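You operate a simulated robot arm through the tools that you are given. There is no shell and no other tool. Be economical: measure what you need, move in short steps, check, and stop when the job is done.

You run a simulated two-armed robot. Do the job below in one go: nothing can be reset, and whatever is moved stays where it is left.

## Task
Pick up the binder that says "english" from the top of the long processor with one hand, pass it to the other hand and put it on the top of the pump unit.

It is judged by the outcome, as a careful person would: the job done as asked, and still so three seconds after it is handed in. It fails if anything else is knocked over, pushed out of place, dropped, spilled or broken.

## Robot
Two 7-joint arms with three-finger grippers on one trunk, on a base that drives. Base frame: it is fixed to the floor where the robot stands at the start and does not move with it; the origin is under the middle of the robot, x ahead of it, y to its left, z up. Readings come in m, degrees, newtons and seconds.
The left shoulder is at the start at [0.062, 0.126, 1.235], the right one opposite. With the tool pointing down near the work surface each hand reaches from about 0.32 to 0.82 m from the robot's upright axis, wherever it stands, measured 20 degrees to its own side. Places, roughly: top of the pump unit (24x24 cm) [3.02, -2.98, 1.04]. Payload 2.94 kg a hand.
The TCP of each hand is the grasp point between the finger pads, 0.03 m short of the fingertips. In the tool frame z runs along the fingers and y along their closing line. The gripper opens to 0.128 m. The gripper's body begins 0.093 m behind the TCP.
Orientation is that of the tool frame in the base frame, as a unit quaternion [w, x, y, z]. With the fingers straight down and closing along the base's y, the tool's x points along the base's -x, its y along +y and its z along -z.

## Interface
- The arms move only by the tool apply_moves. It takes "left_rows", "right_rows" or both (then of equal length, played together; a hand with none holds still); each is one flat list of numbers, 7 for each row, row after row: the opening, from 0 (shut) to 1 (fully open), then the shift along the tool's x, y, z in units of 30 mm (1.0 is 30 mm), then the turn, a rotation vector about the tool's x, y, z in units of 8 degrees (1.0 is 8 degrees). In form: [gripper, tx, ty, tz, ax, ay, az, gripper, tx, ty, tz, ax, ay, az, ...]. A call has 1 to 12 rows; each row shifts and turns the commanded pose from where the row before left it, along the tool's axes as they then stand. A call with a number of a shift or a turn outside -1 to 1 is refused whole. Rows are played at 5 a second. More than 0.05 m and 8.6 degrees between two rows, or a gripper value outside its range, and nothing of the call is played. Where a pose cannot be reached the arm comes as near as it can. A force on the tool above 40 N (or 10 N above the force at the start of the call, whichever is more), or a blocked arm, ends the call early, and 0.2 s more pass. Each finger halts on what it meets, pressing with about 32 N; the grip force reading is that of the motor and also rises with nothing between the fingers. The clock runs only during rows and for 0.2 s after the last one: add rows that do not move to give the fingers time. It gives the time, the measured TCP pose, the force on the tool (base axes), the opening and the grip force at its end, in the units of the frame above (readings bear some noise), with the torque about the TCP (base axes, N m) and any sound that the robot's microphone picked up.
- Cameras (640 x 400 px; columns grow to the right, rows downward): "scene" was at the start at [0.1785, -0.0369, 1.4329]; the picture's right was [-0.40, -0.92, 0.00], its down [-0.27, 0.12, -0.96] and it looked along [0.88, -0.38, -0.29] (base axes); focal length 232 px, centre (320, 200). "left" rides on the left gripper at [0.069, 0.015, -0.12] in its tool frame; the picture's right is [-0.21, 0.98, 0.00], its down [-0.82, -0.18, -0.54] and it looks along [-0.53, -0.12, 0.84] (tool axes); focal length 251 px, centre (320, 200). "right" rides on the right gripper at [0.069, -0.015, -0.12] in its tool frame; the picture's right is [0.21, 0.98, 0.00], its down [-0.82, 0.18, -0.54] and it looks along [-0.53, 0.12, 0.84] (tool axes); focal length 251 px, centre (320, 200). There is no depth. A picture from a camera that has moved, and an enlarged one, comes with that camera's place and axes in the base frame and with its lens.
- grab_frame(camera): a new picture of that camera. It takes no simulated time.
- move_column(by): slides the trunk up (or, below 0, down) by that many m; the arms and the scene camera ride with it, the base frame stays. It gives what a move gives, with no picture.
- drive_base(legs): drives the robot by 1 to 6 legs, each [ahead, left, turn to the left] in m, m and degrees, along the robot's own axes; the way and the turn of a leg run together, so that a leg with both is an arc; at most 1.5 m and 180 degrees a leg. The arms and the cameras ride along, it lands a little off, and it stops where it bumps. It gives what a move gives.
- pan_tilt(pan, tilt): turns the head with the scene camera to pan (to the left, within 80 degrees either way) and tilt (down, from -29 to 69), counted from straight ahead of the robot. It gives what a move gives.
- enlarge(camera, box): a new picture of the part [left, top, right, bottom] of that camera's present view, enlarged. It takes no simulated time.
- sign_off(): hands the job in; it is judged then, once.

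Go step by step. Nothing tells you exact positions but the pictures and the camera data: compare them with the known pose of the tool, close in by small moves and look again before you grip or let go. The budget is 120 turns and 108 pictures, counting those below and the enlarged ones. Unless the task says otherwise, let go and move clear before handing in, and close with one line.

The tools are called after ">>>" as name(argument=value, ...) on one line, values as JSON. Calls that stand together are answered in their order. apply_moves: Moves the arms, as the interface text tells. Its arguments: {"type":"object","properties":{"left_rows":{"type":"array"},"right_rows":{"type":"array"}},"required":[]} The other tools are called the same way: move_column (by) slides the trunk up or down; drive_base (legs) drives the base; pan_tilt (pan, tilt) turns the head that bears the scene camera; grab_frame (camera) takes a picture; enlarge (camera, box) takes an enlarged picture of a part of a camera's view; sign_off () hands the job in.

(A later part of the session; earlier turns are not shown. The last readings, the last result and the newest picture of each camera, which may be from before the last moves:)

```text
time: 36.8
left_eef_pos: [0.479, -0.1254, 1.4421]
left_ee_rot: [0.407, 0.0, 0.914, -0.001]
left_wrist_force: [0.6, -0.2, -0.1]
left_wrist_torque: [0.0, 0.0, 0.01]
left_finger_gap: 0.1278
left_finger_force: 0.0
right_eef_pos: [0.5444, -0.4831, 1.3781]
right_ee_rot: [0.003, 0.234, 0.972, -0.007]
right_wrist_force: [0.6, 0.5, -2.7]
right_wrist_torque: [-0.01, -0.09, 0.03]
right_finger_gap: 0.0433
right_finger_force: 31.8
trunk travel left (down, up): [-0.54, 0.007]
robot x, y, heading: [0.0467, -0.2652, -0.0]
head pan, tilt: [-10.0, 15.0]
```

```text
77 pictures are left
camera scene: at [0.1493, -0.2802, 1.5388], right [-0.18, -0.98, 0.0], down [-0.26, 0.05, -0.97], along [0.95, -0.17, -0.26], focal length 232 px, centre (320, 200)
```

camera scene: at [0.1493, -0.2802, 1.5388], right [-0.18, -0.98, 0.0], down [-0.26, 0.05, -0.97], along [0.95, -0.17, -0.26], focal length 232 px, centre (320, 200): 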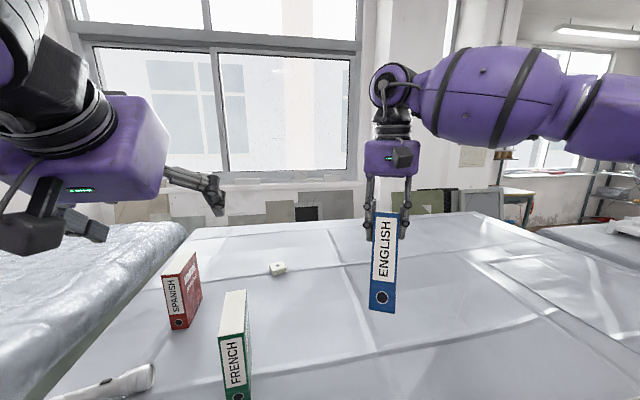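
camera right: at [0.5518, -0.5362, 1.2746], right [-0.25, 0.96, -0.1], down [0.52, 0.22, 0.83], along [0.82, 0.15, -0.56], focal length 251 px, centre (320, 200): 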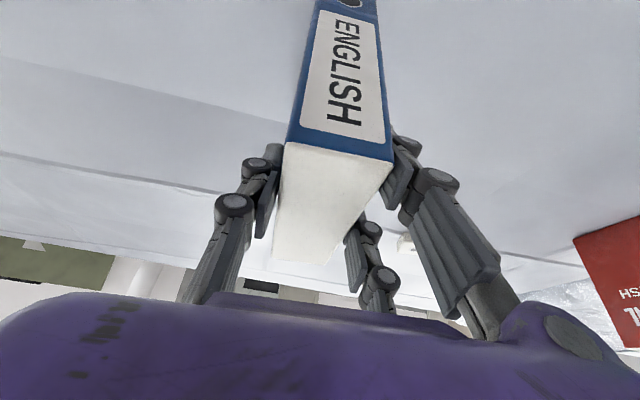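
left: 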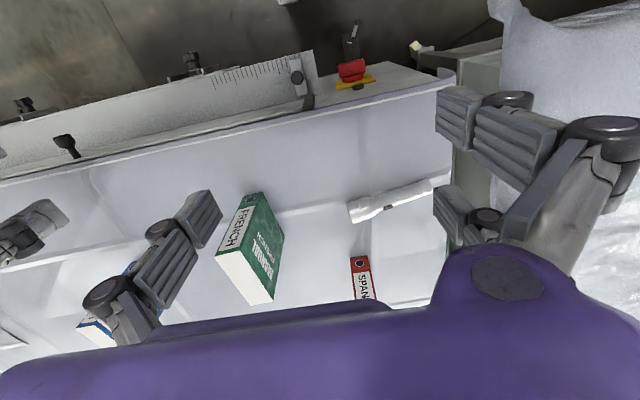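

The left hand would come close to my head with this heading. I'll yaw the right hand further so the spine faces left (+y), letting the left hand come in from its own side.

>>> apply_moves(right_rows=[0, 0, 0, 0, 0, 0, 1, 0, 0, 0, 0, 0, 0, 1, 0, 0, 0, 0, 0, 0, 1, 0, 0, 0, 0, 0, 0, 1, 0, 0, 0, 0, 0, 0, 1, 0, 0, 0, 0, 0, 0, 1, 0, 0, 0, 0, 0, 0, 0])

>>> grab_frame(camera="scene")

```text
time: 38.4
left_eef_pos: [0.4788, -0.1256, 1.4421]
left_ee_rot: [0.407, 0.0, 0.913, 0.0]
left_wrist_force: [-1.1, 0.7, 0.3]
left_wrist_torque: [0.01, 0.01, 0.0]
left_finger_gap: 0.1282
left_finger_force: 0.1
right_eef_pos: [0.542, -0.484, 1.3788]
right_ee_rot: [0.005, 0.61, 0.792, -0.006]
right_wrist_force: [-0.3, -0.3, -3.5]
right_wrist_torque: [-0.06, -0.05, 0.0]
right_finger_gap: 0.0433
right_finger_force: 31.6
trunk travel left (down, up): [-0.54, 0.007]
robot x, y, heading: [0.0447, -0.2665, -0.2]
head pan, tilt: [-10.0, 15.0]
```

```text
76 pictures are left
camera scene: at [0.1493, -0.2801, 1.5389], right [-0.17, -0.98, 0.0], down [-0.26, 0.05, -0.97], along [0.95, -0.17, -0.26], focal length 232 px, centre (320, 200)
```

scene: 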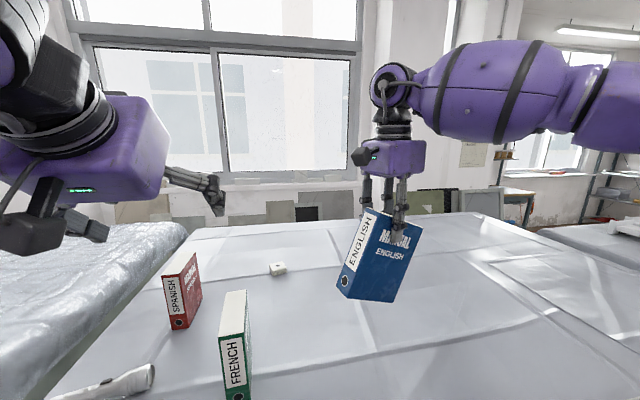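

The binder's spine now faces left. I'll turn the left hand in place to point at it (heading −75°, 50° below horizontal).

>>> apply_moves(left_rows=[1, 0, 0, 0, 0.698, 0, 0.629, 1, 0, 0, 0, 0.698, 0, 0.629, 1, 0, 0, 0, 0.698, 0, 0.629, 1, 0, 0, 0, 0.698, 0, 0.629, 1, 0, 0, 0, 0.698, 0, 0.629, 1, 0, 0, 0, 0.698, 0, 0.629, 1, 0, 0, 0, 0.698, 0, 0.629, 1, 0, 0, 0, 0.698, 0, 0.629, 1, 0, 0, 0, 0.698, 0, 0.629, 1, 0, 0, 0, 0.698, 0, 0.629, 1, 0, 0, 0, 0, 1, 0, 1, 0, 0, 0, 0, 0, 0])

>>> grab_frame(camera="scene")

>>> grab_frame(camera="left")

```text
time: 41.0
left_eef_pos: [0.4463, -0.147, 1.449]
left_ee_rot: [0.269, 0.572, 0.746, -0.209]
left_wrist_force: [1.0, -0.3, 0.3]
left_wrist_torque: [0.0, 0.02, -0.04]
left_finger_gap: 0.1281
left_finger_force: 0.0
left hand out of reach, approached as far as the arm can: row 9, 10
right_eef_pos: [0.5438, -0.4847, 1.3778]
right_ee_rot: [0.005, 0.61, 0.792, -0.007]
right_wrist_force: [0.1, -0.1, -4.0]
right_wrist_torque: [-0.02, 0.03, 0.0]
right_finger_gap: 0.0437
right_finger_force: 32.1
trunk travel left (down, up): [-0.54, 0.007]
robot x, y, heading: [0.0484, -0.2683, -0.4]
head pan, tilt: [-10.0, 15.0]
```

```text
75 pictures are left
camera scene: at [0.1511, -0.2808, 1.5386], right [-0.17, -0.98, 0.0], down [-0.26, 0.05, -0.97], along [0.95, -0.17, -0.26], focal length 232 px, centre (320, 200)
```

scene: 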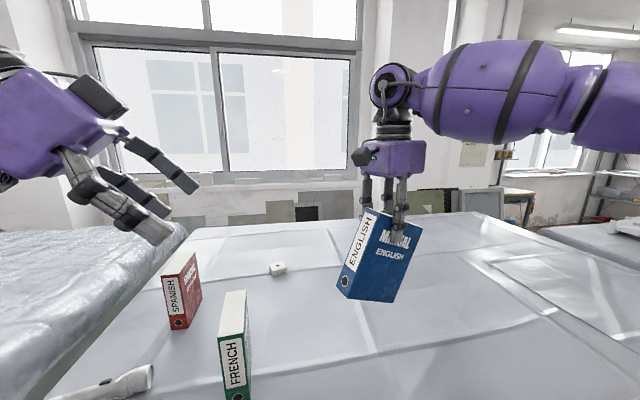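

```text
74 pictures are left
camera left: at [0.4273, -0.0167, 1.4963], right [0.99, 0.09, 0.13], down [-0.1, -0.32, 0.94], along [0.13, -0.94, -0.31], focal length 251 px, centre (320, 200)
```

left: 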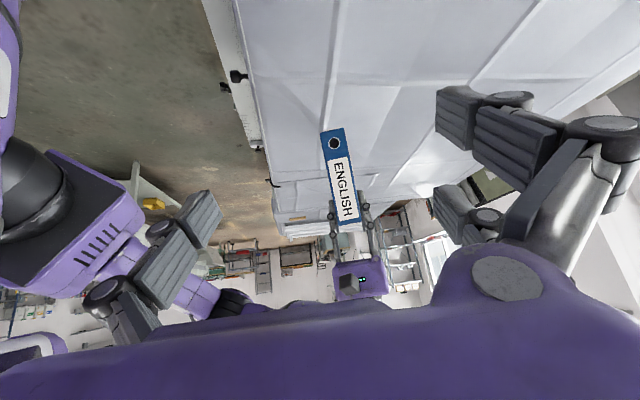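

The left hand is aligned with the binder's spine. Moving it to a pre-grasp point about 15 cm back from the intended grip.

>>> apply_moves(left_rows=[1, -0.77, 0.03, 0.83, 0, 0, 0, 1, -0.77, 0.03, 0.83, 0, 0, 0, 1, -0.77, 0.03, 0.83, 0, 0, 0, 1, -0.77, 0.03, 0.83, 0, 0, 0, 1, -0.77, 0.03, 0.83, 0, 0, 0, 1, -0.77, 0.03, 0.83, 0, 0, 0, 1, 0, 0, 0, 0, 0, 0])

>>> grab_frame(camera="scene")

>>> grab_frame(camera="left")

```text
time: 42.6
left_eef_pos: [0.5046, -0.3373, 1.4259]
left_ee_rot: [0.272, 0.573, 0.744, -0.209]
left_wrist_force: [-0.1, -0.5, -0.6]
left_wrist_torque: [0.02, 0.01, 0.06]
left_finger_gap: 0.128
left_finger_force: 0.0
right_eef_pos: [0.5422, -0.4831, 1.3785]
right_ee_rot: [0.005, 0.609, 0.793, -0.006]
right_wrist_force: [-0.2, -0.3, -3.2]
right_wrist_torque: [0.0, -0.02, -0.05]
right_finger_gap: 0.0435
right_finger_force: 31.8
trunk travel left (down, up): [-0.54, 0.007]
robot x, y, heading: [0.0439, -0.2658, -0.1]
head pan, tilt: [-10.0, 15.0]
```

```text
73 pictures are left
camera scene: at [0.1491, -0.2793, 1.5389], right [-0.17, -0.98, 0.0], down [-0.25, 0.04, -0.97], along [0.95, -0.17, -0.26], focal length 232 px, centre (320, 200)
```

scene: 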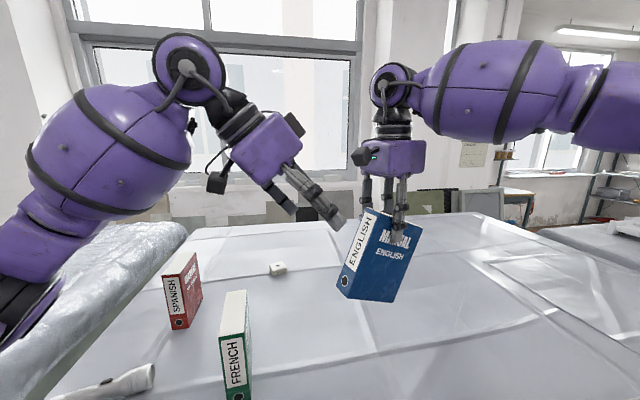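

```text
72 pictures are left
camera left: at [0.4841, -0.2072, 1.4728], right [0.99, 0.09, 0.14], down [-0.1, -0.32, 0.94], along [0.13, -0.94, -0.3], focal length 251 px, centre (320, 200)
```

left: 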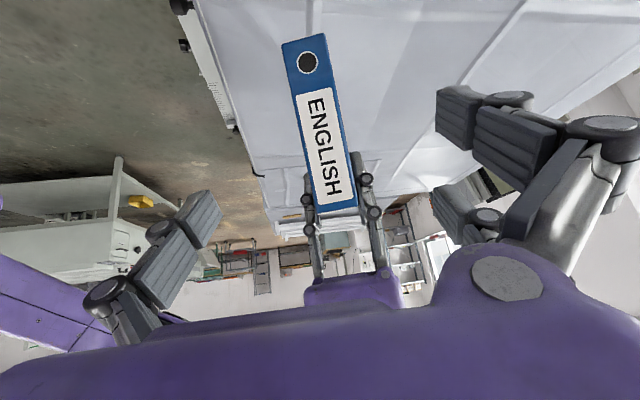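

Aligned: the spine is centered in the left-hand view. Advancing the left hand 9 cm, then I'll check.

>>> apply_moves(left_rows=[1, 0.13, 0, 0.75, 0, 0, 0, 1, 0.13, 0, 0.75, 0, 0, 0, 1, 0, 0, 0.75, 0, 0, 0, 1, 0, 0, 0.75, 0, 0, 0, 1, 0, 0, 0, 0, 0, 0])

>>> grab_frame(camera="left")

>>> enlarge(camera="scene", box=[220, 80, 460, 320])

```text
time: 43.8
left_eef_pos: [0.5159, -0.3886, 1.3503]
left_ee_rot: [0.27, 0.574, 0.744, -0.209]
left_wrist_force: [0.5, 0.9, 0.1]
left_wrist_torque: [0.0, -0.01, -0.01]
left_finger_gap: 0.1279
left_finger_force: 0.1
right_eef_pos: [0.5425, -0.4849, 1.3768]
right_ee_rot: [0.005, 0.61, 0.793, -0.006]
right_wrist_force: [0.4, 0.3, -2.2]
right_wrist_torque: [-0.04, -0.03, 0.0]
right_finger_gap: 0.0435
right_finger_force: 32.2
trunk travel left (down, up): [-0.54, 0.007]
robot x, y, heading: [0.0428, -0.2644, 0.3]
head pan, tilt: [-10.0, 15.0]
```

```text
71 pictures are left
camera left: at [0.498, -0.2576, 1.3984], right [0.99, 0.09, 0.14], down [-0.1, -0.32, 0.94], along [0.13, -0.94, -0.3], focal length 251 px, centre (320, 200)
```

left: 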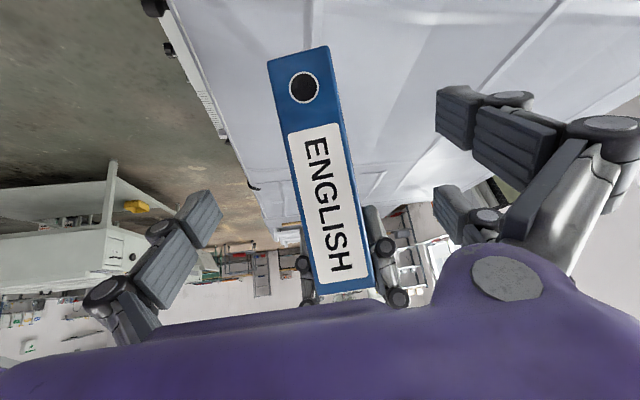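

```text
1.67 times, centred on (340, 200) of scene
camera zoom: at [0.1491, -0.2798, 1.5389], right [-0.17, -0.98, 0.0], down [-0.25, 0.05, -0.97], along [0.95, -0.17, -0.26], focal length 386 px, centre (287, 200)
```

zoom: 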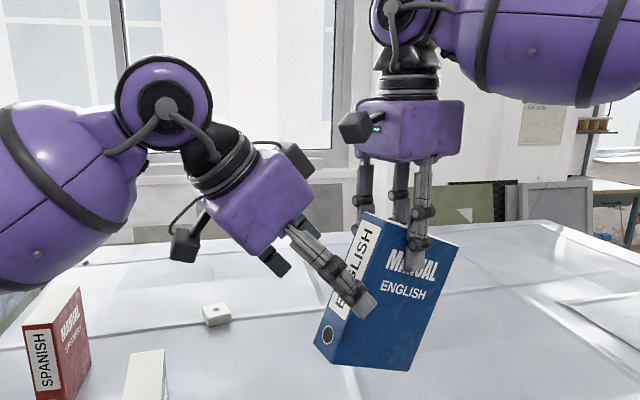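

The spine sits right between the left fingers. Final 6 cm in, then close the left gripper.

>>> apply_moves(left_rows=[1, 0, 0, 0.68, 0, 0, 0, 1, 0, 0, 0.68, 0, 0, 0, 1, 0, 0, 0.68, 0, 0, 0, 1, 0, 0, 0, 0, 0, 0])

>>> grab_frame(camera="left")

>>> enlarge(camera="scene", box=[220, 80, 460, 320])

```text
time: 44.8
left_eef_pos: [0.5257, -0.4277, 1.3029]
left_ee_rot: [0.271, 0.574, 0.744, -0.209]
left_wrist_force: [0.5, -0.5, 0.2]
left_wrist_torque: [0.01, 0.02, -0.02]
left_finger_gap: 0.1276
left_finger_force: 0.0
right_eef_pos: [0.5424, -0.4836, 1.3788]
right_ee_rot: [0.006, 0.61, 0.792, -0.006]
right_wrist_force: [0.0, 1.6, -3.3]
right_wrist_torque: [-0.07, -0.03, -0.01]
right_finger_gap: 0.0436
right_finger_force: 32.3
trunk travel left (down, up): [-0.54, 0.007]
robot x, y, heading: [0.0449, -0.2648, 0.2]
head pan, tilt: [-10.0, 15.0]
```

```text
69 pictures are left
camera left: at [0.5066, -0.2974, 1.35], right [0.99, 0.09, 0.14], down [-0.1, -0.32, 0.94], along [0.13, -0.94, -0.3], focal length 251 px, centre (320, 200)
```

left: 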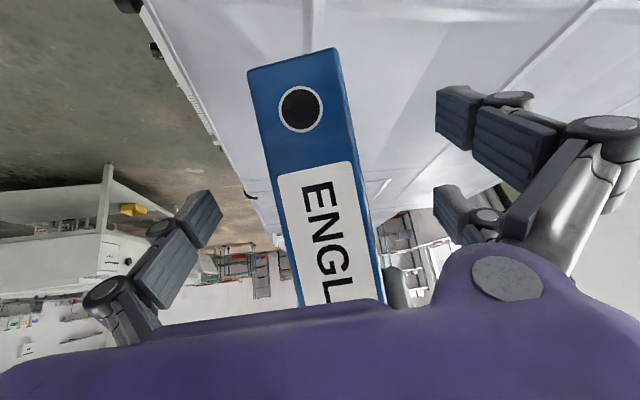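

```text
1.67 times, centred on (340, 200) of scene
camera zoom: at [0.1492, -0.2799, 1.5389], right [-0.17, -0.98, 0.0], down [-0.25, 0.05, -0.97], along [0.95, -0.17, -0.26], focal length 386 px, centre (287, 200)
```

zoom: 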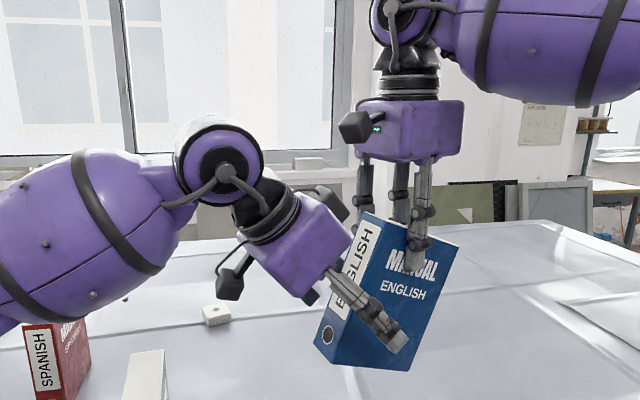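

Positioned well. Closing the left gripper.

>>> apply_moves(left_rows=[0, 0, 0, 0, 0, 0, 0, 0, 0, 0, 0, 0, 0, 0, 0, 0, 0, 0, 0, 0, 0, 0, 0, 0, 0, 0, 0, 0])

>>> enlarge(camera="scene", box=[220, 80, 460, 320])

>>> grab_frame(camera="left")

```text
time: 45.8
left_eef_pos: [0.5262, -0.4276, 1.3028]
left_ee_rot: [0.271, 0.572, 0.746, -0.208]
left_wrist_force: [6.0, -0.7, 0.0]
left_wrist_torque: [-0.02, 0.45, 0.7]
left_finger_gap: 0.0437
left_finger_force: 31.9
right_eef_pos: [0.5421, -0.484, 1.3774]
right_ee_rot: [0.004, 0.609, 0.793, -0.007]
right_wrist_force: [-6.0, -0.8, -2.4]
right_wrist_torque: [0.03, -0.1, -0.4]
right_finger_gap: 0.0433
right_finger_force: 31.4
trunk travel left (down, up): [-0.54, 0.007]
robot x, y, heading: [0.0455, -0.2669, -0.2]
head pan, tilt: [-10.0, 15.0]
```

```text
1.67 times, centred on (340, 200) of scene
camera zoom: at [0.1494, -0.2802, 1.5389], right [-0.17, -0.98, 0.0], down [-0.26, 0.05, -0.97], along [0.95, -0.17, -0.26], focal length 386 px, centre (287, 200)
```

zoom: 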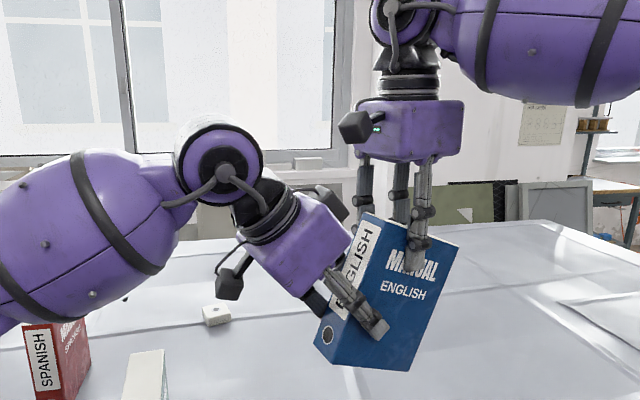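

```text
66 pictures are left
camera left: at [0.5071, -0.2971, 1.3501], right [0.99, 0.09, 0.14], down [-0.1, -0.32, 0.94], along [0.13, -0.94, -0.3], focal length 251 px, centre (320, 200)
```

left: 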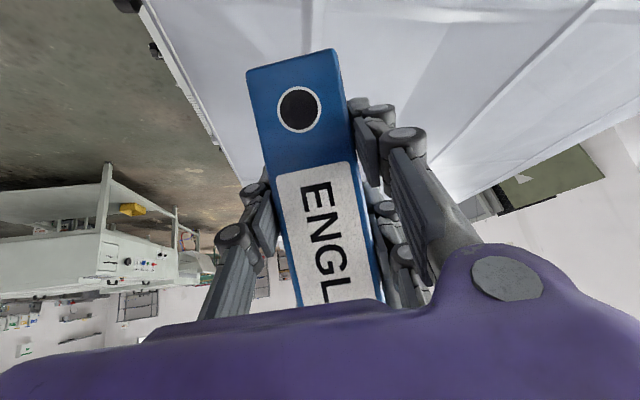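

The left hand grips firmly. Now I'll open the right hand partly and withdraw it upward.

>>> apply_moves(right_rows=[0.55, 0, 0, 0, 0, 0, 0, 0.55, 0, 0, 0, 0, 0, 0, 0.55, 0, 0, -0.3, 0, 0, 0, 0.55, 0, 0, -0.6, 0, 0, 0, 0.55, 0, 0, -0.8, 0, 0, 0, 0.55, 0, 0, -0.8, 0, 0, 0, 0.55, 0, 0, 0, 0, 0, 0])

>>> grab_frame(camera="scene")

```text
time: 47.4
left_eef_pos: [0.5261, -0.4263, 1.3021]
left_ee_rot: [0.271, 0.573, 0.745, -0.208]
left_wrist_force: [0.2, 0.7, 0.6]
left_wrist_torque: [0.15, 0.05, 0.01]
left_finger_gap: 0.0434
left_finger_force: 32.0
right_eef_pos: [0.529, -0.5023, 1.4416]
right_ee_rot: [0.005, 0.61, 0.793, -0.007]
right_wrist_force: [0.3, 0.2, -0.3]
right_wrist_torque: [0.0, 0.04, -0.01]
right_finger_gap: 0.0704
right_finger_force: 0.1
right hand out of reach, approached as far as the arm can: row 3, 4, 5, 6
trunk travel left (down, up): [-0.54, 0.007]
robot x, y, heading: [0.042, -0.2675, -0.2]
head pan, tilt: [-10.0, 15.0]
```

```text
65 pictures are left
camera scene: at [0.1502, -0.2806, 1.5387], right [-0.17, -0.98, 0.0], down [-0.26, 0.05, -0.97], along [0.95, -0.17, -0.26], focal length 232 px, centre (320, 200)
```

scene: 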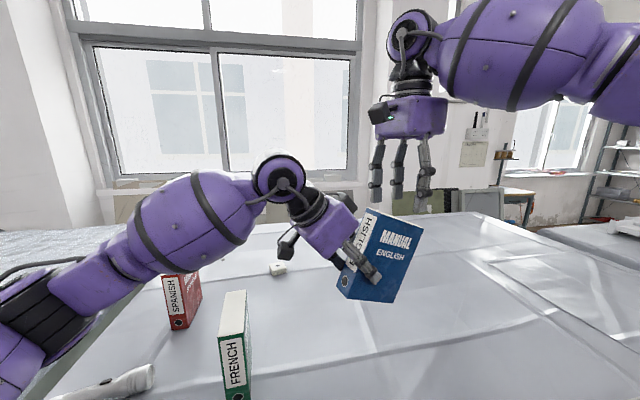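

The left hand now holds the binder alone. I'll retract the right hand to my right side, then bring the binder upright and look for the route.

>>> apply_moves(right_rows=[0.55, 0, -0.4, -0.2, 0, 0, 0, 0.55, -0.3, -0.9, 0, 0, 0, 0, 0.55, -0.3, -0.9, 0, 0, 0, 0, 0.55, -0.3, -0.9, 0, 0, 0, 0, 0.55, -0.3, -0.9, 0, 0, 0, 0, 0.55, -0.3, -0.9, 0, 0, 0, 0, 0.55, -0.3, -0.9, 0, 0, 0, 0])

>>> apply_moves(left_rows=[0, 0, 0, -0.6, 0, -1, 0, 0, 0, 0, -0.6, 0, -1, 0, 0, 0, 0, -0.6, 0, -1, 0, 0, -0.5, 0, 0, 0, 0, 0, 0, -0.5, 0, 0, 0, 0, 0, 0, 0, 0, 0, 0, 0, 0])

>>> pan_tilt(pan=-60, tilt=20)

>>> grab_frame(camera="scene")

```text
time: 49.0
left_eef_pos: [0.5243, -0.4284, 1.3032]
left_ee_rot: [0.271, 0.573, 0.745, -0.208]
left_wrist_force: [0.1, -0.5, 0.0]
left_wrist_torque: [0.18, 0.01, 0.01]
left_finger_gap: 0.0435
left_finger_force: 32.3
right_eef_pos: [0.3726, -0.6012, 1.4537]
right_ee_rot: [0.005, 0.609, 0.793, -0.006]
right_wrist_force: [-0.6, -0.2, 0.4]
right_wrist_torque: [0.01, -0.01, 0.05]
right_finger_gap: 0.0703
right_finger_force: 0.0
trunk travel left (down, up): [-0.54, 0.007]
robot x, y, heading: [0.042, -0.2649, -0.1]
head pan, tilt: [-10.0, 15.0]
```

```text
time: 50.4
left_eef_pos: [0.5179, -0.4002, 1.366]
left_ee_rot: [0.42, 0.517, 0.672, -0.323]
left_wrist_force: [0.5, 0.5, -2.7]
left_wrist_torque: [0.08, 0.0, 0.03]
left_finger_gap: 0.0433
left_finger_force: 32.1
right_eef_pos: [0.375, -0.5991, 1.4529]
right_ee_rot: [0.005, 0.609, 0.793, -0.005]
right_wrist_force: [0.3, -0.1, 0.1]
right_wrist_torque: [-0.01, 0.02, -0.02]
right_finger_gap: 0.0703
right_finger_force: 0.1
trunk travel left (down, up): [-0.54, 0.007]
robot x, y, heading: [0.0413, -0.265, -0.2]
head pan, tilt: [-10.0, 15.0]
```

```text
time: 51.6
left_eef_pos: [0.5181, -0.4004, 1.3654]
left_ee_rot: [0.419, 0.518, 0.672, -0.323]
left_wrist_force: [0.1, -1.0, -2.6]
left_wrist_torque: [0.12, 0.0, 0.02]
left_finger_gap: 0.0436
left_finger_force: 32.4
right_eef_pos: [0.3741, -0.5991, 1.452]
right_ee_rot: [0.006, 0.609, 0.793, -0.007]
right_wrist_force: [1.0, -0.5, -0.1]
right_wrist_torque: [-0.01, 0.03, 0.02]
right_finger_gap: 0.0705
right_finger_force: 0.1
trunk travel left (down, up): [-0.54, 0.007]
robot x, y, heading: [0.0428, -0.2643, 0.2]
head pan, tilt: [-60.0, 20.0]
```

```text
64 pictures are left
camera scene: at [0.1039, -0.3444, 1.5307], right [-0.87, -0.5, 0.0], down [-0.17, 0.3, -0.94], along [0.47, -0.81, -0.34], focal length 232 px, centre (320, 200)
```

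scene: 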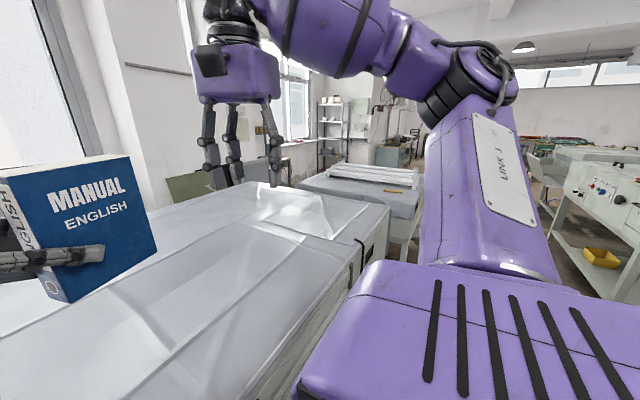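

The binder is upright in the left hand. An aisle runs to my right along the processor (ends near y≈−1.6) toward a second bench. I'll back off a little and turn right to face along it.

>>> drive_base(legs=[[-0.15, 0, 0], [0, 0, -80]])

>>> pan_tilt(pan=10, tilt=18)

>>> grab_frame(camera="scene")

```text
time: 56.4
left_eef_pos: [-0.1591, -0.7541, 1.3646]
left_ee_rot: [0.113, 0.828, 0.18, -0.518]
left_wrist_force: [-0.2, 0.4, -3.1]
left_wrist_torque: [0.03, -0.12, -0.01]
left_finger_gap: 0.0437
left_finger_force: 31.8
right_eef_pos: [-0.3784, -0.6461, 1.4521]
right_ee_rot: [0.001, 0.977, 0.214, -0.008]
right_wrist_force: [0.4, -0.3, 0.6]
right_wrist_torque: [0.0, 0.01, -0.01]
right_finger_gap: 0.0705
right_finger_force: 0.1
trunk travel left (down, up): [-0.54, 0.007]
robot x, y, heading: [-0.1074, -0.2674, -80.5]
head pan, tilt: [-60.0, 20.0]
```

```text
time: 57.8
left_eef_pos: [-0.1604, -0.7544, 1.3643]
left_ee_rot: [0.113, 0.829, 0.18, -0.518]
left_wrist_force: [-0.1, 0.5, -3.7]
left_wrist_torque: [0.05, -0.11, 0.01]
left_finger_gap: 0.0434
left_finger_force: 32.0
right_eef_pos: [-0.3795, -0.6457, 1.452]
right_ee_rot: [0.0, 0.977, 0.212, -0.008]
right_wrist_force: [0.2, 0.4, -0.6]
right_wrist_torque: [-0.04, 0.04, -0.04]
right_finger_gap: 0.0704
right_finger_force: 0.0
trunk travel left (down, up): [-0.54, 0.007]
robot x, y, heading: [-0.1051, -0.2658, -80.4]
head pan, tilt: [10.0, 18.0]
```

```text
63 pictures are left
camera scene: at [-0.0693, -0.3623, 1.534], right [-0.94, -0.34, 0.0], down [-0.1, 0.29, -0.95], along [0.32, -0.9, -0.31], focal length 232 px, centre (320, 200)
```

scene: 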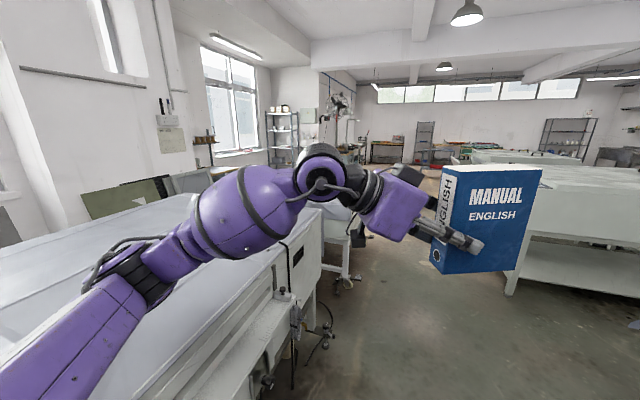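

The aisle ahead is clear. The pump should lie ahead-left beyond the processor's end, so I'll drive about 1.2 m along the aisle and look.

>>> drive_base(legs=[[1.2, -0.2, 0]])

>>> pan_tilt(pan=35, tilt=18)

>>> grab_frame(camera="scene")

>>> pan_tilt(pan=0, tilt=18)

>>> grab_frame(camera="scene")

```text
time: 63.8
left_eef_pos: [-0.1611, -1.934, 1.3651]
left_ee_rot: [0.111, 0.829, 0.178, -0.518]
left_wrist_force: [-0.5, 0.2, -3.6]
left_wrist_torque: [-0.01, -0.13, -0.01]
left_finger_gap: 0.0435
left_finger_force: 32.2
right_eef_pos: [-0.3793, -1.8261, 1.4532]
right_ee_rot: [0.001, 0.978, 0.211, -0.008]
right_wrist_force: [-0.4, 0.0, 0.1]
right_wrist_torque: [-0.03, -0.04, -0.03]
right_finger_gap: 0.0703
right_finger_force: 0.0
trunk travel left (down, up): [-0.54, 0.007]
robot x, y, heading: [-0.1035, -1.4468, -80.9]
head pan, tilt: [10.0, 18.0]
```

```text
time: 64.7
left_eef_pos: [-0.1604, -1.9358, 1.3643]
left_ee_rot: [0.11, 0.829, 0.177, -0.519]
left_wrist_force: [0.3, 0.4, -2.5]
left_wrist_torque: [0.09, -0.12, 0.02]
left_finger_gap: 0.0435
left_finger_force: 32.5
right_eef_pos: [-0.3791, -1.8267, 1.4521]
right_ee_rot: [0.0, 0.977, 0.211, -0.008]
right_wrist_force: [0.3, 0.2, 1.0]
right_wrist_torque: [-0.01, 0.0, -0.01]
right_finger_gap: 0.0704
right_finger_force: 0.0
trunk travel left (down, up): [-0.54, 0.007]
robot x, y, heading: [-0.1034, -1.447, -80.7]
head pan, tilt: [35.0, 18.0]
```

```text
62 pictures are left
camera scene: at [-0.0341, -1.5231, 1.534], right [-0.72, -0.7, 0.0], down [-0.22, 0.22, -0.95], along [0.66, -0.68, -0.31], focal length 232 px, centre (320, 200)
```

scene: 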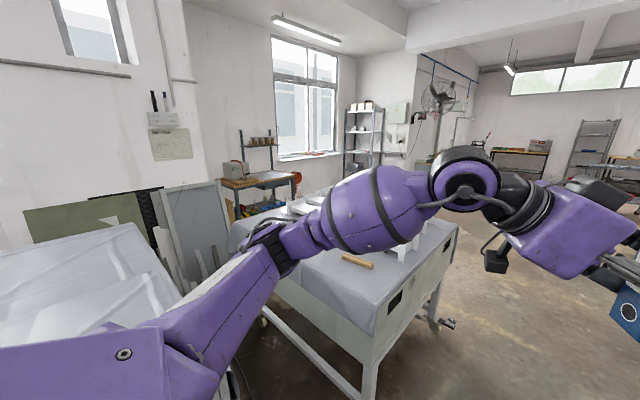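

```text
time: 65.7
left_eef_pos: [-0.1609, -1.9353, 1.3643]
left_ee_rot: [0.111, 0.829, 0.178, -0.518]
left_wrist_force: [-0.8, 0.5, -4.1]
left_wrist_torque: [0.05, -0.12, 0.02]
left_finger_gap: 0.0435
left_finger_force: 32.3
right_eef_pos: [-0.3795, -1.827, 1.4529]
right_ee_rot: [0.001, 0.978, 0.211, -0.008]
right_wrist_force: [-0.9, -0.7, -0.1]
right_wrist_torque: [0.01, -0.01, -0.02]
right_finger_gap: 0.0704
right_finger_force: 0.1
trunk travel left (down, up): [-0.54, 0.007]
robot x, y, heading: [-0.1051, -1.4454, -80.8]
head pan, tilt: [0.0, 18.0]
```

```text
61 pictures are left
camera scene: at [-0.084, -1.5483, 1.534], right [-0.99, -0.16, 0.0], down [-0.05, 0.31, -0.95], along [0.15, -0.94, -0.31], focal length 232 px, centre (320, 200)
```

scene: 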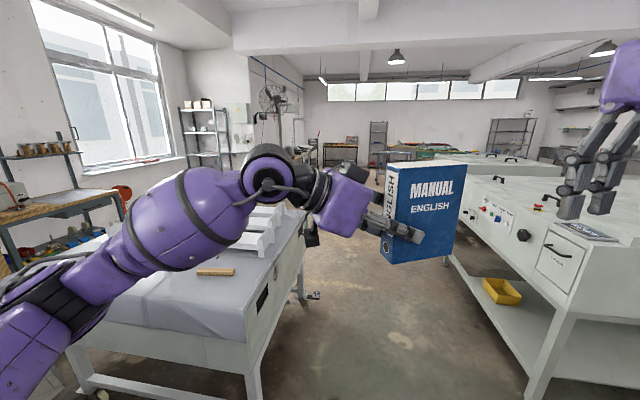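

The pump's given place projects near (234,161) in the panned view, at the wooden bench by the window. I'll enlarge that area.

>>> pan_tilt(pan=40, tilt=15)

>>> enlarge(camera="scene", box=[200, 110, 360, 230])

>>> grab_frame(camera="scene")

```text
time: 66.8
left_eef_pos: [-0.161, -1.937, 1.3645]
left_ee_rot: [0.112, 0.829, 0.178, -0.518]
left_wrist_force: [0.8, 0.1, -3.0]
left_wrist_torque: [0.02, -0.11, 0.02]
left_finger_gap: 0.0438
left_finger_force: 32.1
right_eef_pos: [-0.3799, -1.826, 1.4538]
right_ee_rot: [0.0, 0.977, 0.211, -0.008]
right_wrist_force: [0.5, -0.8, -0.1]
right_wrist_torque: [0.02, 0.01, 0.03]
right_finger_gap: 0.0704
right_finger_force: 0.0
trunk travel left (down, up): [-0.54, 0.007]
robot x, y, heading: [-0.1057, -1.4469, -80.8]
head pan, tilt: [40.0, 15.0]
```

```text
3.33 times, centred on (280, 170) of scene
camera zoom: at [-0.0284, -1.5171, 1.5389], right [-0.65, -0.76, 0.0], down [-0.2, 0.17, -0.97], along [0.73, -0.63, -0.26], focal length 772 px, centre (453, 300)
```

zoom: 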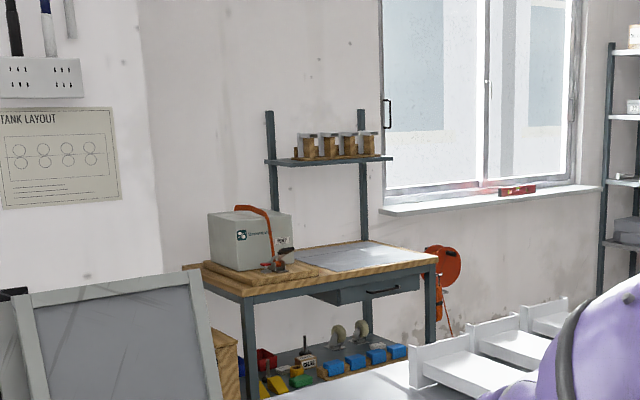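

```text
59 pictures are left
camera scene: at [-0.0284, -1.5171, 1.5389], right [-0.65, -0.76, 0.0], down [-0.2, 0.17, -0.97], along [0.73, -0.63, -0.26], focal length 232 px, centre (320, 200)
```

scene: 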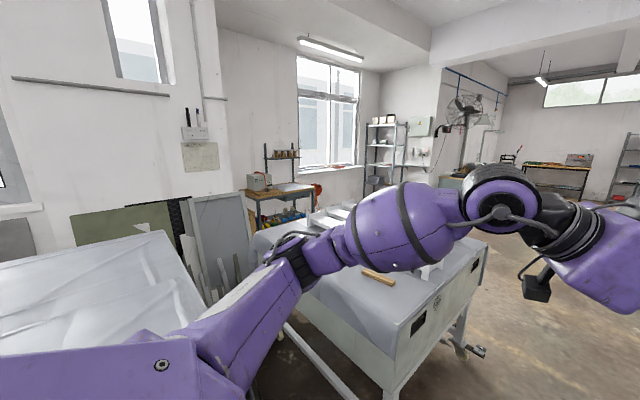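

The pump unit is the grey box on the wooden bench by the window wall, facing −x. A second bench blocks the direct way (x 0.3–1.4, y −2…−3.2), so I'll go past it down the aisle, then turn left.

>>> drive_base(legs=[[1.14, -0.2, 0], [1.14, -0.2, 0]])

>>> grab_frame(camera="scene")

>>> pan_tilt(pan=70, tilt=20)

>>> grab_frame(camera="scene")

```text
time: 78.3
left_eef_pos: [-0.1684, -4.2791, 1.3657]
left_ee_rot: [0.114, 0.828, 0.182, -0.517]
left_wrist_force: [0.5, -0.2, -3.4]
left_wrist_torque: [0.05, -0.14, -0.02]
left_finger_gap: 0.0435
left_finger_force: 32.2
right_eef_pos: [-0.3895, -4.1716, 1.4528]
right_ee_rot: [0.001, 0.976, 0.216, -0.008]
right_wrist_force: [-0.2, -0.2, -0.4]
right_wrist_torque: [0.01, 0.01, 0.0]
right_finger_gap: 0.0703
right_finger_force: 0.1
trunk travel left (down, up): [-0.54, 0.007]
robot x, y, heading: [-0.1134, -3.7901, -80.1]
head pan, tilt: [40.0, 15.0]
```

```text
58 pictures are left
camera scene: at [-0.0405, -3.8591, 1.539], right [-0.64, -0.77, 0.0], down [-0.2, 0.17, -0.97], along [0.74, -0.62, -0.26], focal length 232 px, centre (320, 200)
```

scene: 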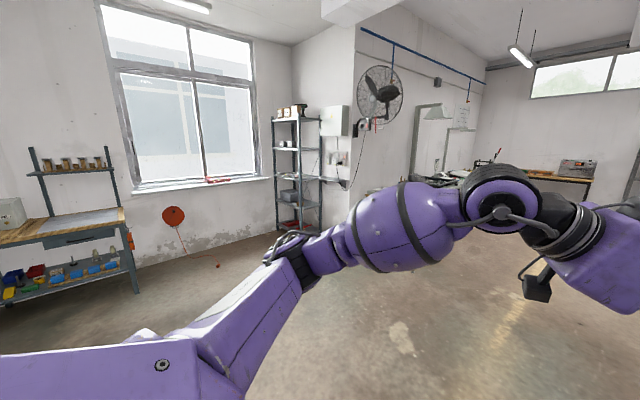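

```text
time: 79.3
left_eef_pos: [-0.1688, -4.2796, 1.3647]
left_ee_rot: [0.113, 0.829, 0.182, -0.517]
left_wrist_force: [0.5, 0.1, -3.5]
left_wrist_torque: [0.04, -0.13, 0.01]
left_finger_gap: 0.0435
left_finger_force: 32.2
right_eef_pos: [-0.3884, -4.1725, 1.4525]
right_ee_rot: [0.001, 0.976, 0.216, -0.008]
right_wrist_force: [0.1, -0.7, 0.4]
right_wrist_torque: [0.02, -0.02, -0.03]
right_finger_gap: 0.0704
right_finger_force: 0.1
trunk travel left (down, up): [-0.54, 0.007]
robot x, y, heading: [-0.1151, -3.7913, -80.5]
head pan, tilt: [70.0, 20.0]
```

```text
57 pictures are left
camera scene: at [-0.0203, -3.8159, 1.5308], right [-0.18, -0.98, 0.0], down [-0.34, 0.06, -0.94], along [0.93, -0.17, -0.34], focal length 232 px, centre (320, 200)
```

scene: 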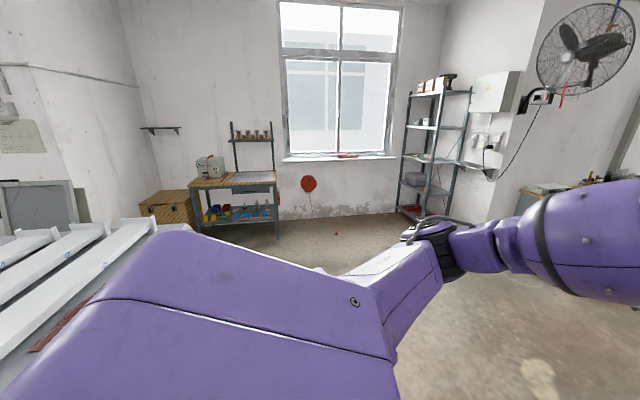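

Open floor leads to the bench. I'll turn left to face it, drive ahead past the second bench, then look again.

>>> drive_base(legs=[[0, 0, 80.4], [1.3, 0, 0], [0.2, 0.6, 0]])

>>> pan_tilt(pan=10, tilt=18)

>>> grab_frame(camera="scene")

```text
time: 92.5
left_eef_pos: [1.7657, -3.5802, 1.3632]
left_ee_rot: [0.417, 0.523, 0.668, -0.327]
left_wrist_force: [0.4, 0.9, -2.6]
left_wrist_torque: [0.09, 0.06, -0.03]
left_finger_gap: 0.0436
left_finger_force: 32.4
right_eef_pos: [1.6181, -3.7749, 1.4532]
right_ee_rot: [0.008, 0.617, 0.787, -0.008]
right_wrist_force: [0.6, 1.9, 0.7]
right_wrist_torque: [-0.09, 0.04, 0.01]
right_finger_gap: 0.0705
right_finger_force: 0.1
trunk travel left (down, up): [-0.54, 0.007]
robot x, y, heading: [1.2948, -3.4345, -1.5]
head pan, tilt: [70.0, 20.0]
stopped in leg 3: the robot was blocked; the commanded pose is now the measured one
```

```text
time: 93.8
left_eef_pos: [1.764, -3.5856, 1.3643]
left_ee_rot: [0.416, 0.524, 0.668, -0.326]
left_wrist_force: [-0.2, -0.5, -3.4]
left_wrist_torque: [0.15, 0.06, -0.01]
left_finger_gap: 0.0436
left_finger_force: 31.6
right_eef_pos: [1.6165, -3.78, 1.4529]
right_ee_rot: [0.006, 0.617, 0.787, -0.007]
right_wrist_force: [-0.2, -1.4, -0.1]
right_wrist_torque: [-0.01, 0.03, 0.01]
right_finger_gap: 0.0704
right_finger_force: 0.1
trunk travel left (down, up): [-0.54, 0.007]
robot x, y, heading: [1.2908, -3.4422, -1.4]
head pan, tilt: [10.0, 18.0]
```

```text
56 pictures are left
camera scene: at [1.3988, -3.4251, 1.534], right [0.15, -0.99, 0.0], down [-0.31, -0.05, -0.95], along [0.94, 0.14, -0.31], focal length 232 px, centre (320, 200)
```

scene: 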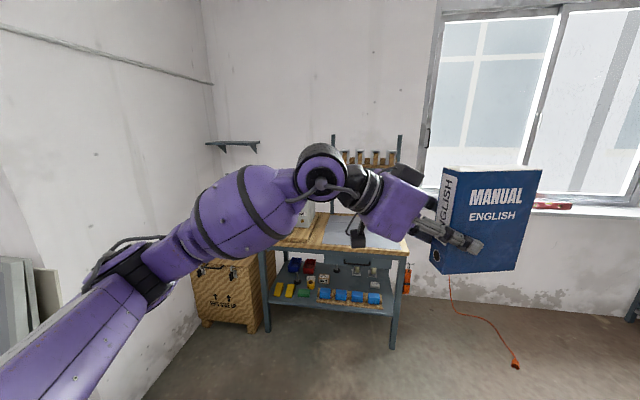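

I touched the second bench's end while strafing and stopped. I'll move away from it, go forward past it, and then strafe left in front of the pump bench.

>>> drive_base(legs=[[0, -0.12, 1.4], [0.75, 0, 0]])

>>> pan_tilt(pan=70, tilt=30)

>>> grab_frame(camera="scene")

>>> pan_tilt(pan=30, tilt=25)

>>> grab_frame(camera="scene")

```text
time: 99.2
left_eef_pos: [2.5211, -3.7024, 1.3655]
left_ee_rot: [0.418, 0.52, 0.67, -0.324]
left_wrist_force: [0.1, 0.2, -2.2]
left_wrist_torque: [0.12, -0.01, -0.03]
left_finger_gap: 0.0436
left_finger_force: 31.5
right_eef_pos: [2.3745, -3.9, 1.4534]
right_ee_rot: [0.006, 0.611, 0.791, -0.006]
right_wrist_force: [-0.2, -0.7, 0.0]
right_wrist_torque: [0.01, -0.02, -0.01]
right_finger_gap: 0.0705
right_finger_force: 0.1
trunk travel left (down, up): [-0.54, 0.007]
robot x, y, heading: [2.0478, -3.5627, -0.5]
head pan, tilt: [10.0, 18.0]
```

```text
time: 100.5
left_eef_pos: [2.5214, -3.7039, 1.3652]
left_ee_rot: [0.418, 0.52, 0.671, -0.324]
left_wrist_force: [0.1, -0.3, -2.8]
left_wrist_torque: [0.13, 0.05, -0.03]
left_finger_gap: 0.0434
left_finger_force: 31.9
right_eef_pos: [2.375, -3.9007, 1.453]
right_ee_rot: [0.005, 0.612, 0.791, -0.007]
right_wrist_force: [-0.1, 0.8, 0.1]
right_wrist_torque: [0.0, -0.02, -0.03]
right_finger_gap: 0.0703
right_finger_force: 0.1
trunk travel left (down, up): [-0.54, 0.007]
robot x, y, heading: [2.0483, -3.5632, -0.6]
head pan, tilt: [70.0, 30.0]
```

```text
55 pictures are left
camera scene: at [2.0933, -3.4785, 1.5147], right [0.94, -0.35, 0.0], down [-0.18, -0.47, -0.87], along [0.3, 0.81, -0.5], focal length 232 px, centre (320, 200)
```

scene: 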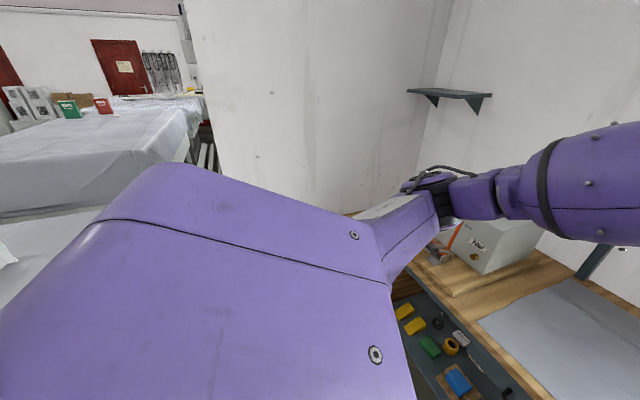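

```text
time: 101.6
left_eef_pos: [2.5223, -3.7031, 1.3647]
left_ee_rot: [0.418, 0.52, 0.671, -0.324]
left_wrist_force: [-0.4, -0.8, -3.3]
left_wrist_torque: [0.11, 0.01, -0.02]
left_finger_gap: 0.0435
left_finger_force: 31.6
right_eef_pos: [2.3755, -3.9001, 1.4536]
right_ee_rot: [0.006, 0.612, 0.791, -0.007]
right_wrist_force: [0.4, 0.6, -1.1]
right_wrist_torque: [-0.02, 0.0, 0.02]
right_finger_gap: 0.0705
right_finger_force: 0.1
trunk travel left (down, up): [-0.54, 0.007]
robot x, y, heading: [2.0456, -3.5641, -0.3]
head pan, tilt: [30.0, 25.0]
```

```text
54 pictures are left
camera scene: at [2.1415, -3.5178, 1.5226], right [0.49, -0.87, 0.0], down [-0.37, -0.21, -0.91], along [0.79, 0.45, -0.42], focal length 232 px, centre (320, 200)
```

scene: 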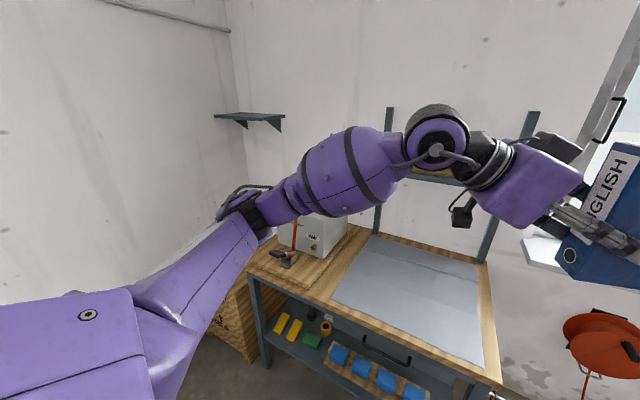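

The pump unit is visible behind my arm on the bench's left end. I'll strafe left in two steps, checking for the crate and wall.

>>> drive_base(legs=[[0, 0.7, 0.4]])

>>> pan_tilt(pan=5, tilt=35)

>>> grab_frame(camera="scene")

>>> grab_frame(camera="left")

```text
time: 108.2
left_eef_pos: [2.5309, -3.0012, 1.3646]
left_ee_rot: [0.417, 0.523, 0.668, -0.326]
left_wrist_force: [-0.4, -0.4, -4.0]
left_wrist_torque: [0.15, 0.05, 0.01]
left_finger_gap: 0.0433
left_finger_force: 31.7
right_eef_pos: [2.3818, -3.1961, 1.4525]
right_ee_rot: [0.006, 0.616, 0.788, -0.006]
right_wrist_force: [0.2, -0.2, -0.3]
right_wrist_torque: [0.02, -0.04, -0.01]
right_finger_gap: 0.0706
right_finger_force: 0.0
trunk travel left (down, up): [-0.54, 0.007]
robot x, y, heading: [2.0576, -2.8571, -1.2]
head pan, tilt: [30.0, 25.0]
```

```text
time: 109.1
left_eef_pos: [2.5297, -3.0005, 1.3641]
left_ee_rot: [0.416, 0.524, 0.668, -0.326]
left_wrist_force: [-0.2, -0.4, -3.3]
left_wrist_torque: [0.16, 0.03, -0.02]
left_finger_gap: 0.0436
left_finger_force: 32.1
right_eef_pos: [2.3819, -3.1958, 1.4517]
right_ee_rot: [0.006, 0.616, 0.788, -0.007]
right_wrist_force: [0.2, 0.5, 0.3]
right_wrist_torque: [-0.03, 0.0, -0.02]
right_finger_gap: 0.0704
right_finger_force: 0.1
trunk travel left (down, up): [-0.54, 0.007]
robot x, y, heading: [2.0608, -2.8525, -1.2]
head pan, tilt: [5.0, 35.0]
```

```text
53 pictures are left
camera scene: at [2.1591, -2.8503, 1.5069], right [0.07, -1.0, 0.0], down [-0.57, -0.04, -0.82], along [0.82, 0.06, -0.57], focal length 232 px, centre (320, 200)
```

scene: 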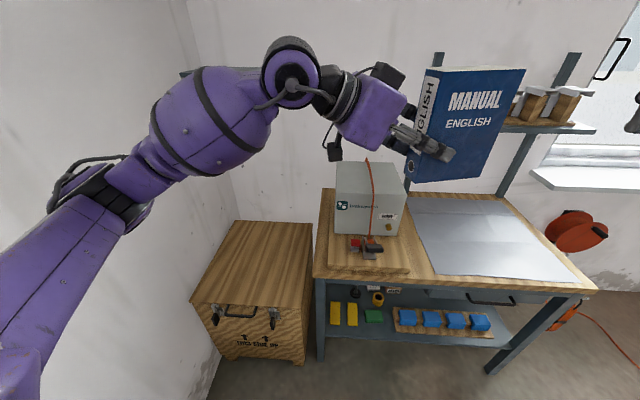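

```text
52 pictures are left
camera left: at [2.5112, -2.8625, 1.355], right [0.97, 0.14, 0.19], down [-0.21, 0.08, 0.98], along [0.12, -0.99, 0.1], focal length 251 px, centre (320, 200)
```

left: 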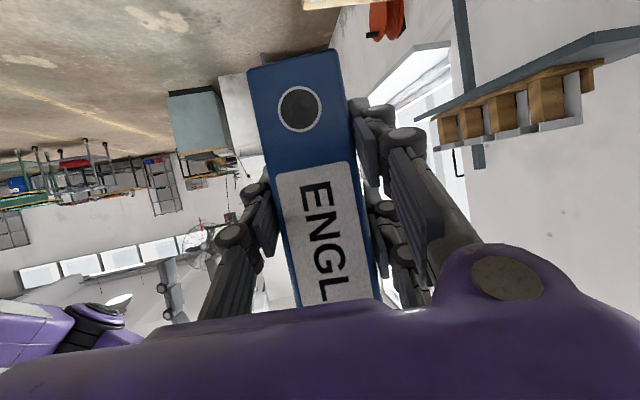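

Very good view: the pump unit is the grey box with an orange lever in front. Let me zoom on its top.

>>> enlarge(camera="scene", box=[310, 140, 430, 280])

```text
2.86 times, centred on (370, 210) of scene
camera zoom: at [2.1591, -2.8503, 1.5069], right [0.07, -1.0, 0.0], down [-0.57, -0.04, -0.82], along [0.82, 0.06, -0.57], focal length 662 px, centre (177, 171)
```

zoom: 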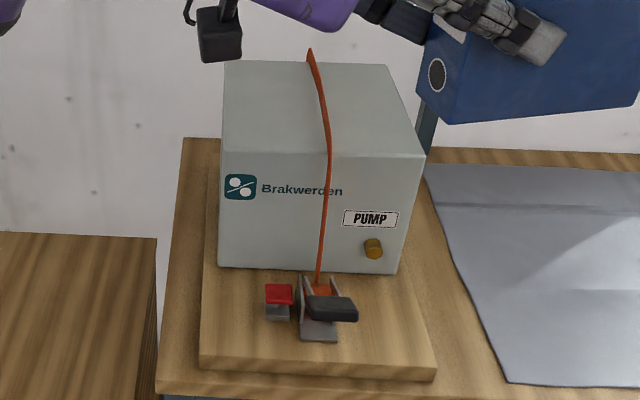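

An orange strap runs front-to-back over the middle of the pump's top, leaving about 11 cm free on each side. I'll set the binder on the left half with its long side parallel to the strap, so I'm now turning the left hand to point forward, in stages.

>>> apply_moves(left_rows=[0, 0.44, 0.5, -0.89, 0, 0, 0, 0, 0.44, 0.5, -0.89, 0, 0, 0, 0, 0.44, 0.5, -0.89, 0, 0, 0, 0, 0.44, 0.5, -0.89, 0, 0, 0, 0, 0, 0, 0, -0.855, 0, -0.421, 0, 0, 0, 0, -0.855, 0, -0.421, 0, 0, 0, 0, -0.855, 0, -0.421, 0, 0, 0, 0, -0.855, 0, -0.421, 0, 0, 0, 0, -0.855, 0, -0.421, 0, 0, 0, 0, 0, 0, 0])

>>> grab_frame(camera="scene")

```text
time: 111.3
left_eef_pos: [2.5331, -2.9893, 1.3628]
left_ee_rot: [0.5, 0.274, 0.803, -0.172]
left_wrist_force: [0.3, 0.6, -2.9]
left_wrist_torque: [0.07, 0.1, -0.02]
left_finger_gap: 0.0432
left_finger_force: 32.4
left hand out of reach, approached as far as the arm can: row 1, 2, 3, 4
right_eef_pos: [2.3822, -3.1965, 1.4541]
right_ee_rot: [0.006, 0.615, 0.788, -0.007]
right_wrist_force: [0.2, -0.5, 0.5]
right_wrist_torque: [-0.03, -0.03, 0.0]
right_finger_gap: 0.0705
right_finger_force: 0.1
trunk travel left (down, up): [-0.54, 0.007]
robot x, y, heading: [2.0603, -2.8553, -1.3]
head pan, tilt: [5.0, 35.0]
```

```text
50 pictures are left
camera scene: at [2.1594, -2.8497, 1.5068], right [0.07, -1.0, 0.0], down [-0.57, -0.04, -0.82], along [0.82, 0.06, -0.57], focal length 232 px, centre (320, 200)
```

scene: 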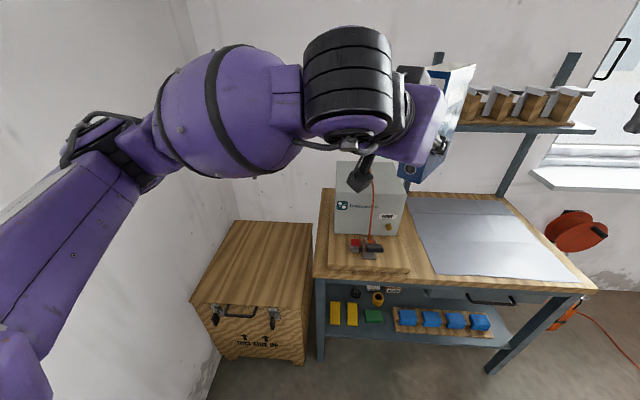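

Rotation is half done at this place; the wrist nears my head, so I'll move the hand left and slightly forward before continuing.

>>> apply_moves(left_rows=[0, 0.19, 0.87, -0.39, 0, 0, 0, 0, 0.19, 0.87, -0.39, 0, 0, 0, 0, 0.19, 0.87, -0.39, 0, 0, 0, 0, 0.19, 0.87, -0.39, 0, 0, 0, 0, 0.19, 0.87, -0.39, 0, 0, 0, 0, 0.19, 0.87, -0.39, 0, 0, 0, 0, 0.19, 0.87, -0.39, 0, 0, 0, 0, 0, 0, 0, 0, 0, 0])

>>> grab_frame(camera="scene")

```text
time: 113.1
left_eef_pos: [2.5722, -2.7909, 1.367]
left_ee_rot: [0.5, 0.276, 0.802, -0.173]
left_wrist_force: [0.9, -0.1, -3.7]
left_wrist_torque: [0.08, 0.12, 0.01]
left_finger_gap: 0.0435
left_finger_force: 31.4
right_eef_pos: [2.3832, -3.1961, 1.4529]
right_ee_rot: [0.006, 0.615, 0.788, -0.007]
right_wrist_force: [0.7, 0.6, 0.5]
right_wrist_torque: [0.02, 0.02, -0.01]
right_finger_gap: 0.0705
right_finger_force: 0.0
trunk travel left (down, up): [-0.54, 0.007]
robot x, y, heading: [2.0587, -2.8534, -1.0]
head pan, tilt: [5.0, 35.0]
```

```text
49 pictures are left
camera scene: at [2.1595, -2.8511, 1.5068], right [0.07, -1.0, 0.0], down [-0.57, -0.04, -0.82], along [0.82, 0.06, -0.57], focal length 232 px, centre (320, 200)
```

scene: 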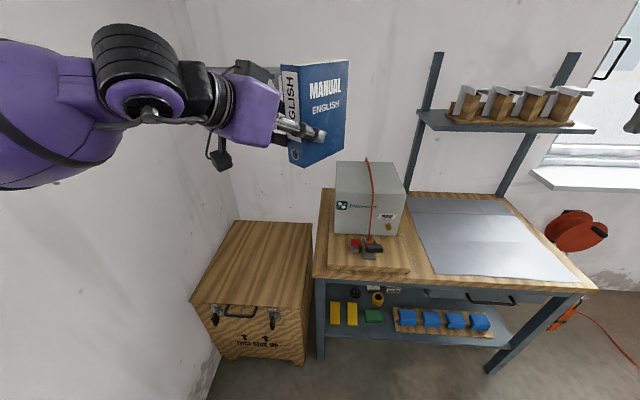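

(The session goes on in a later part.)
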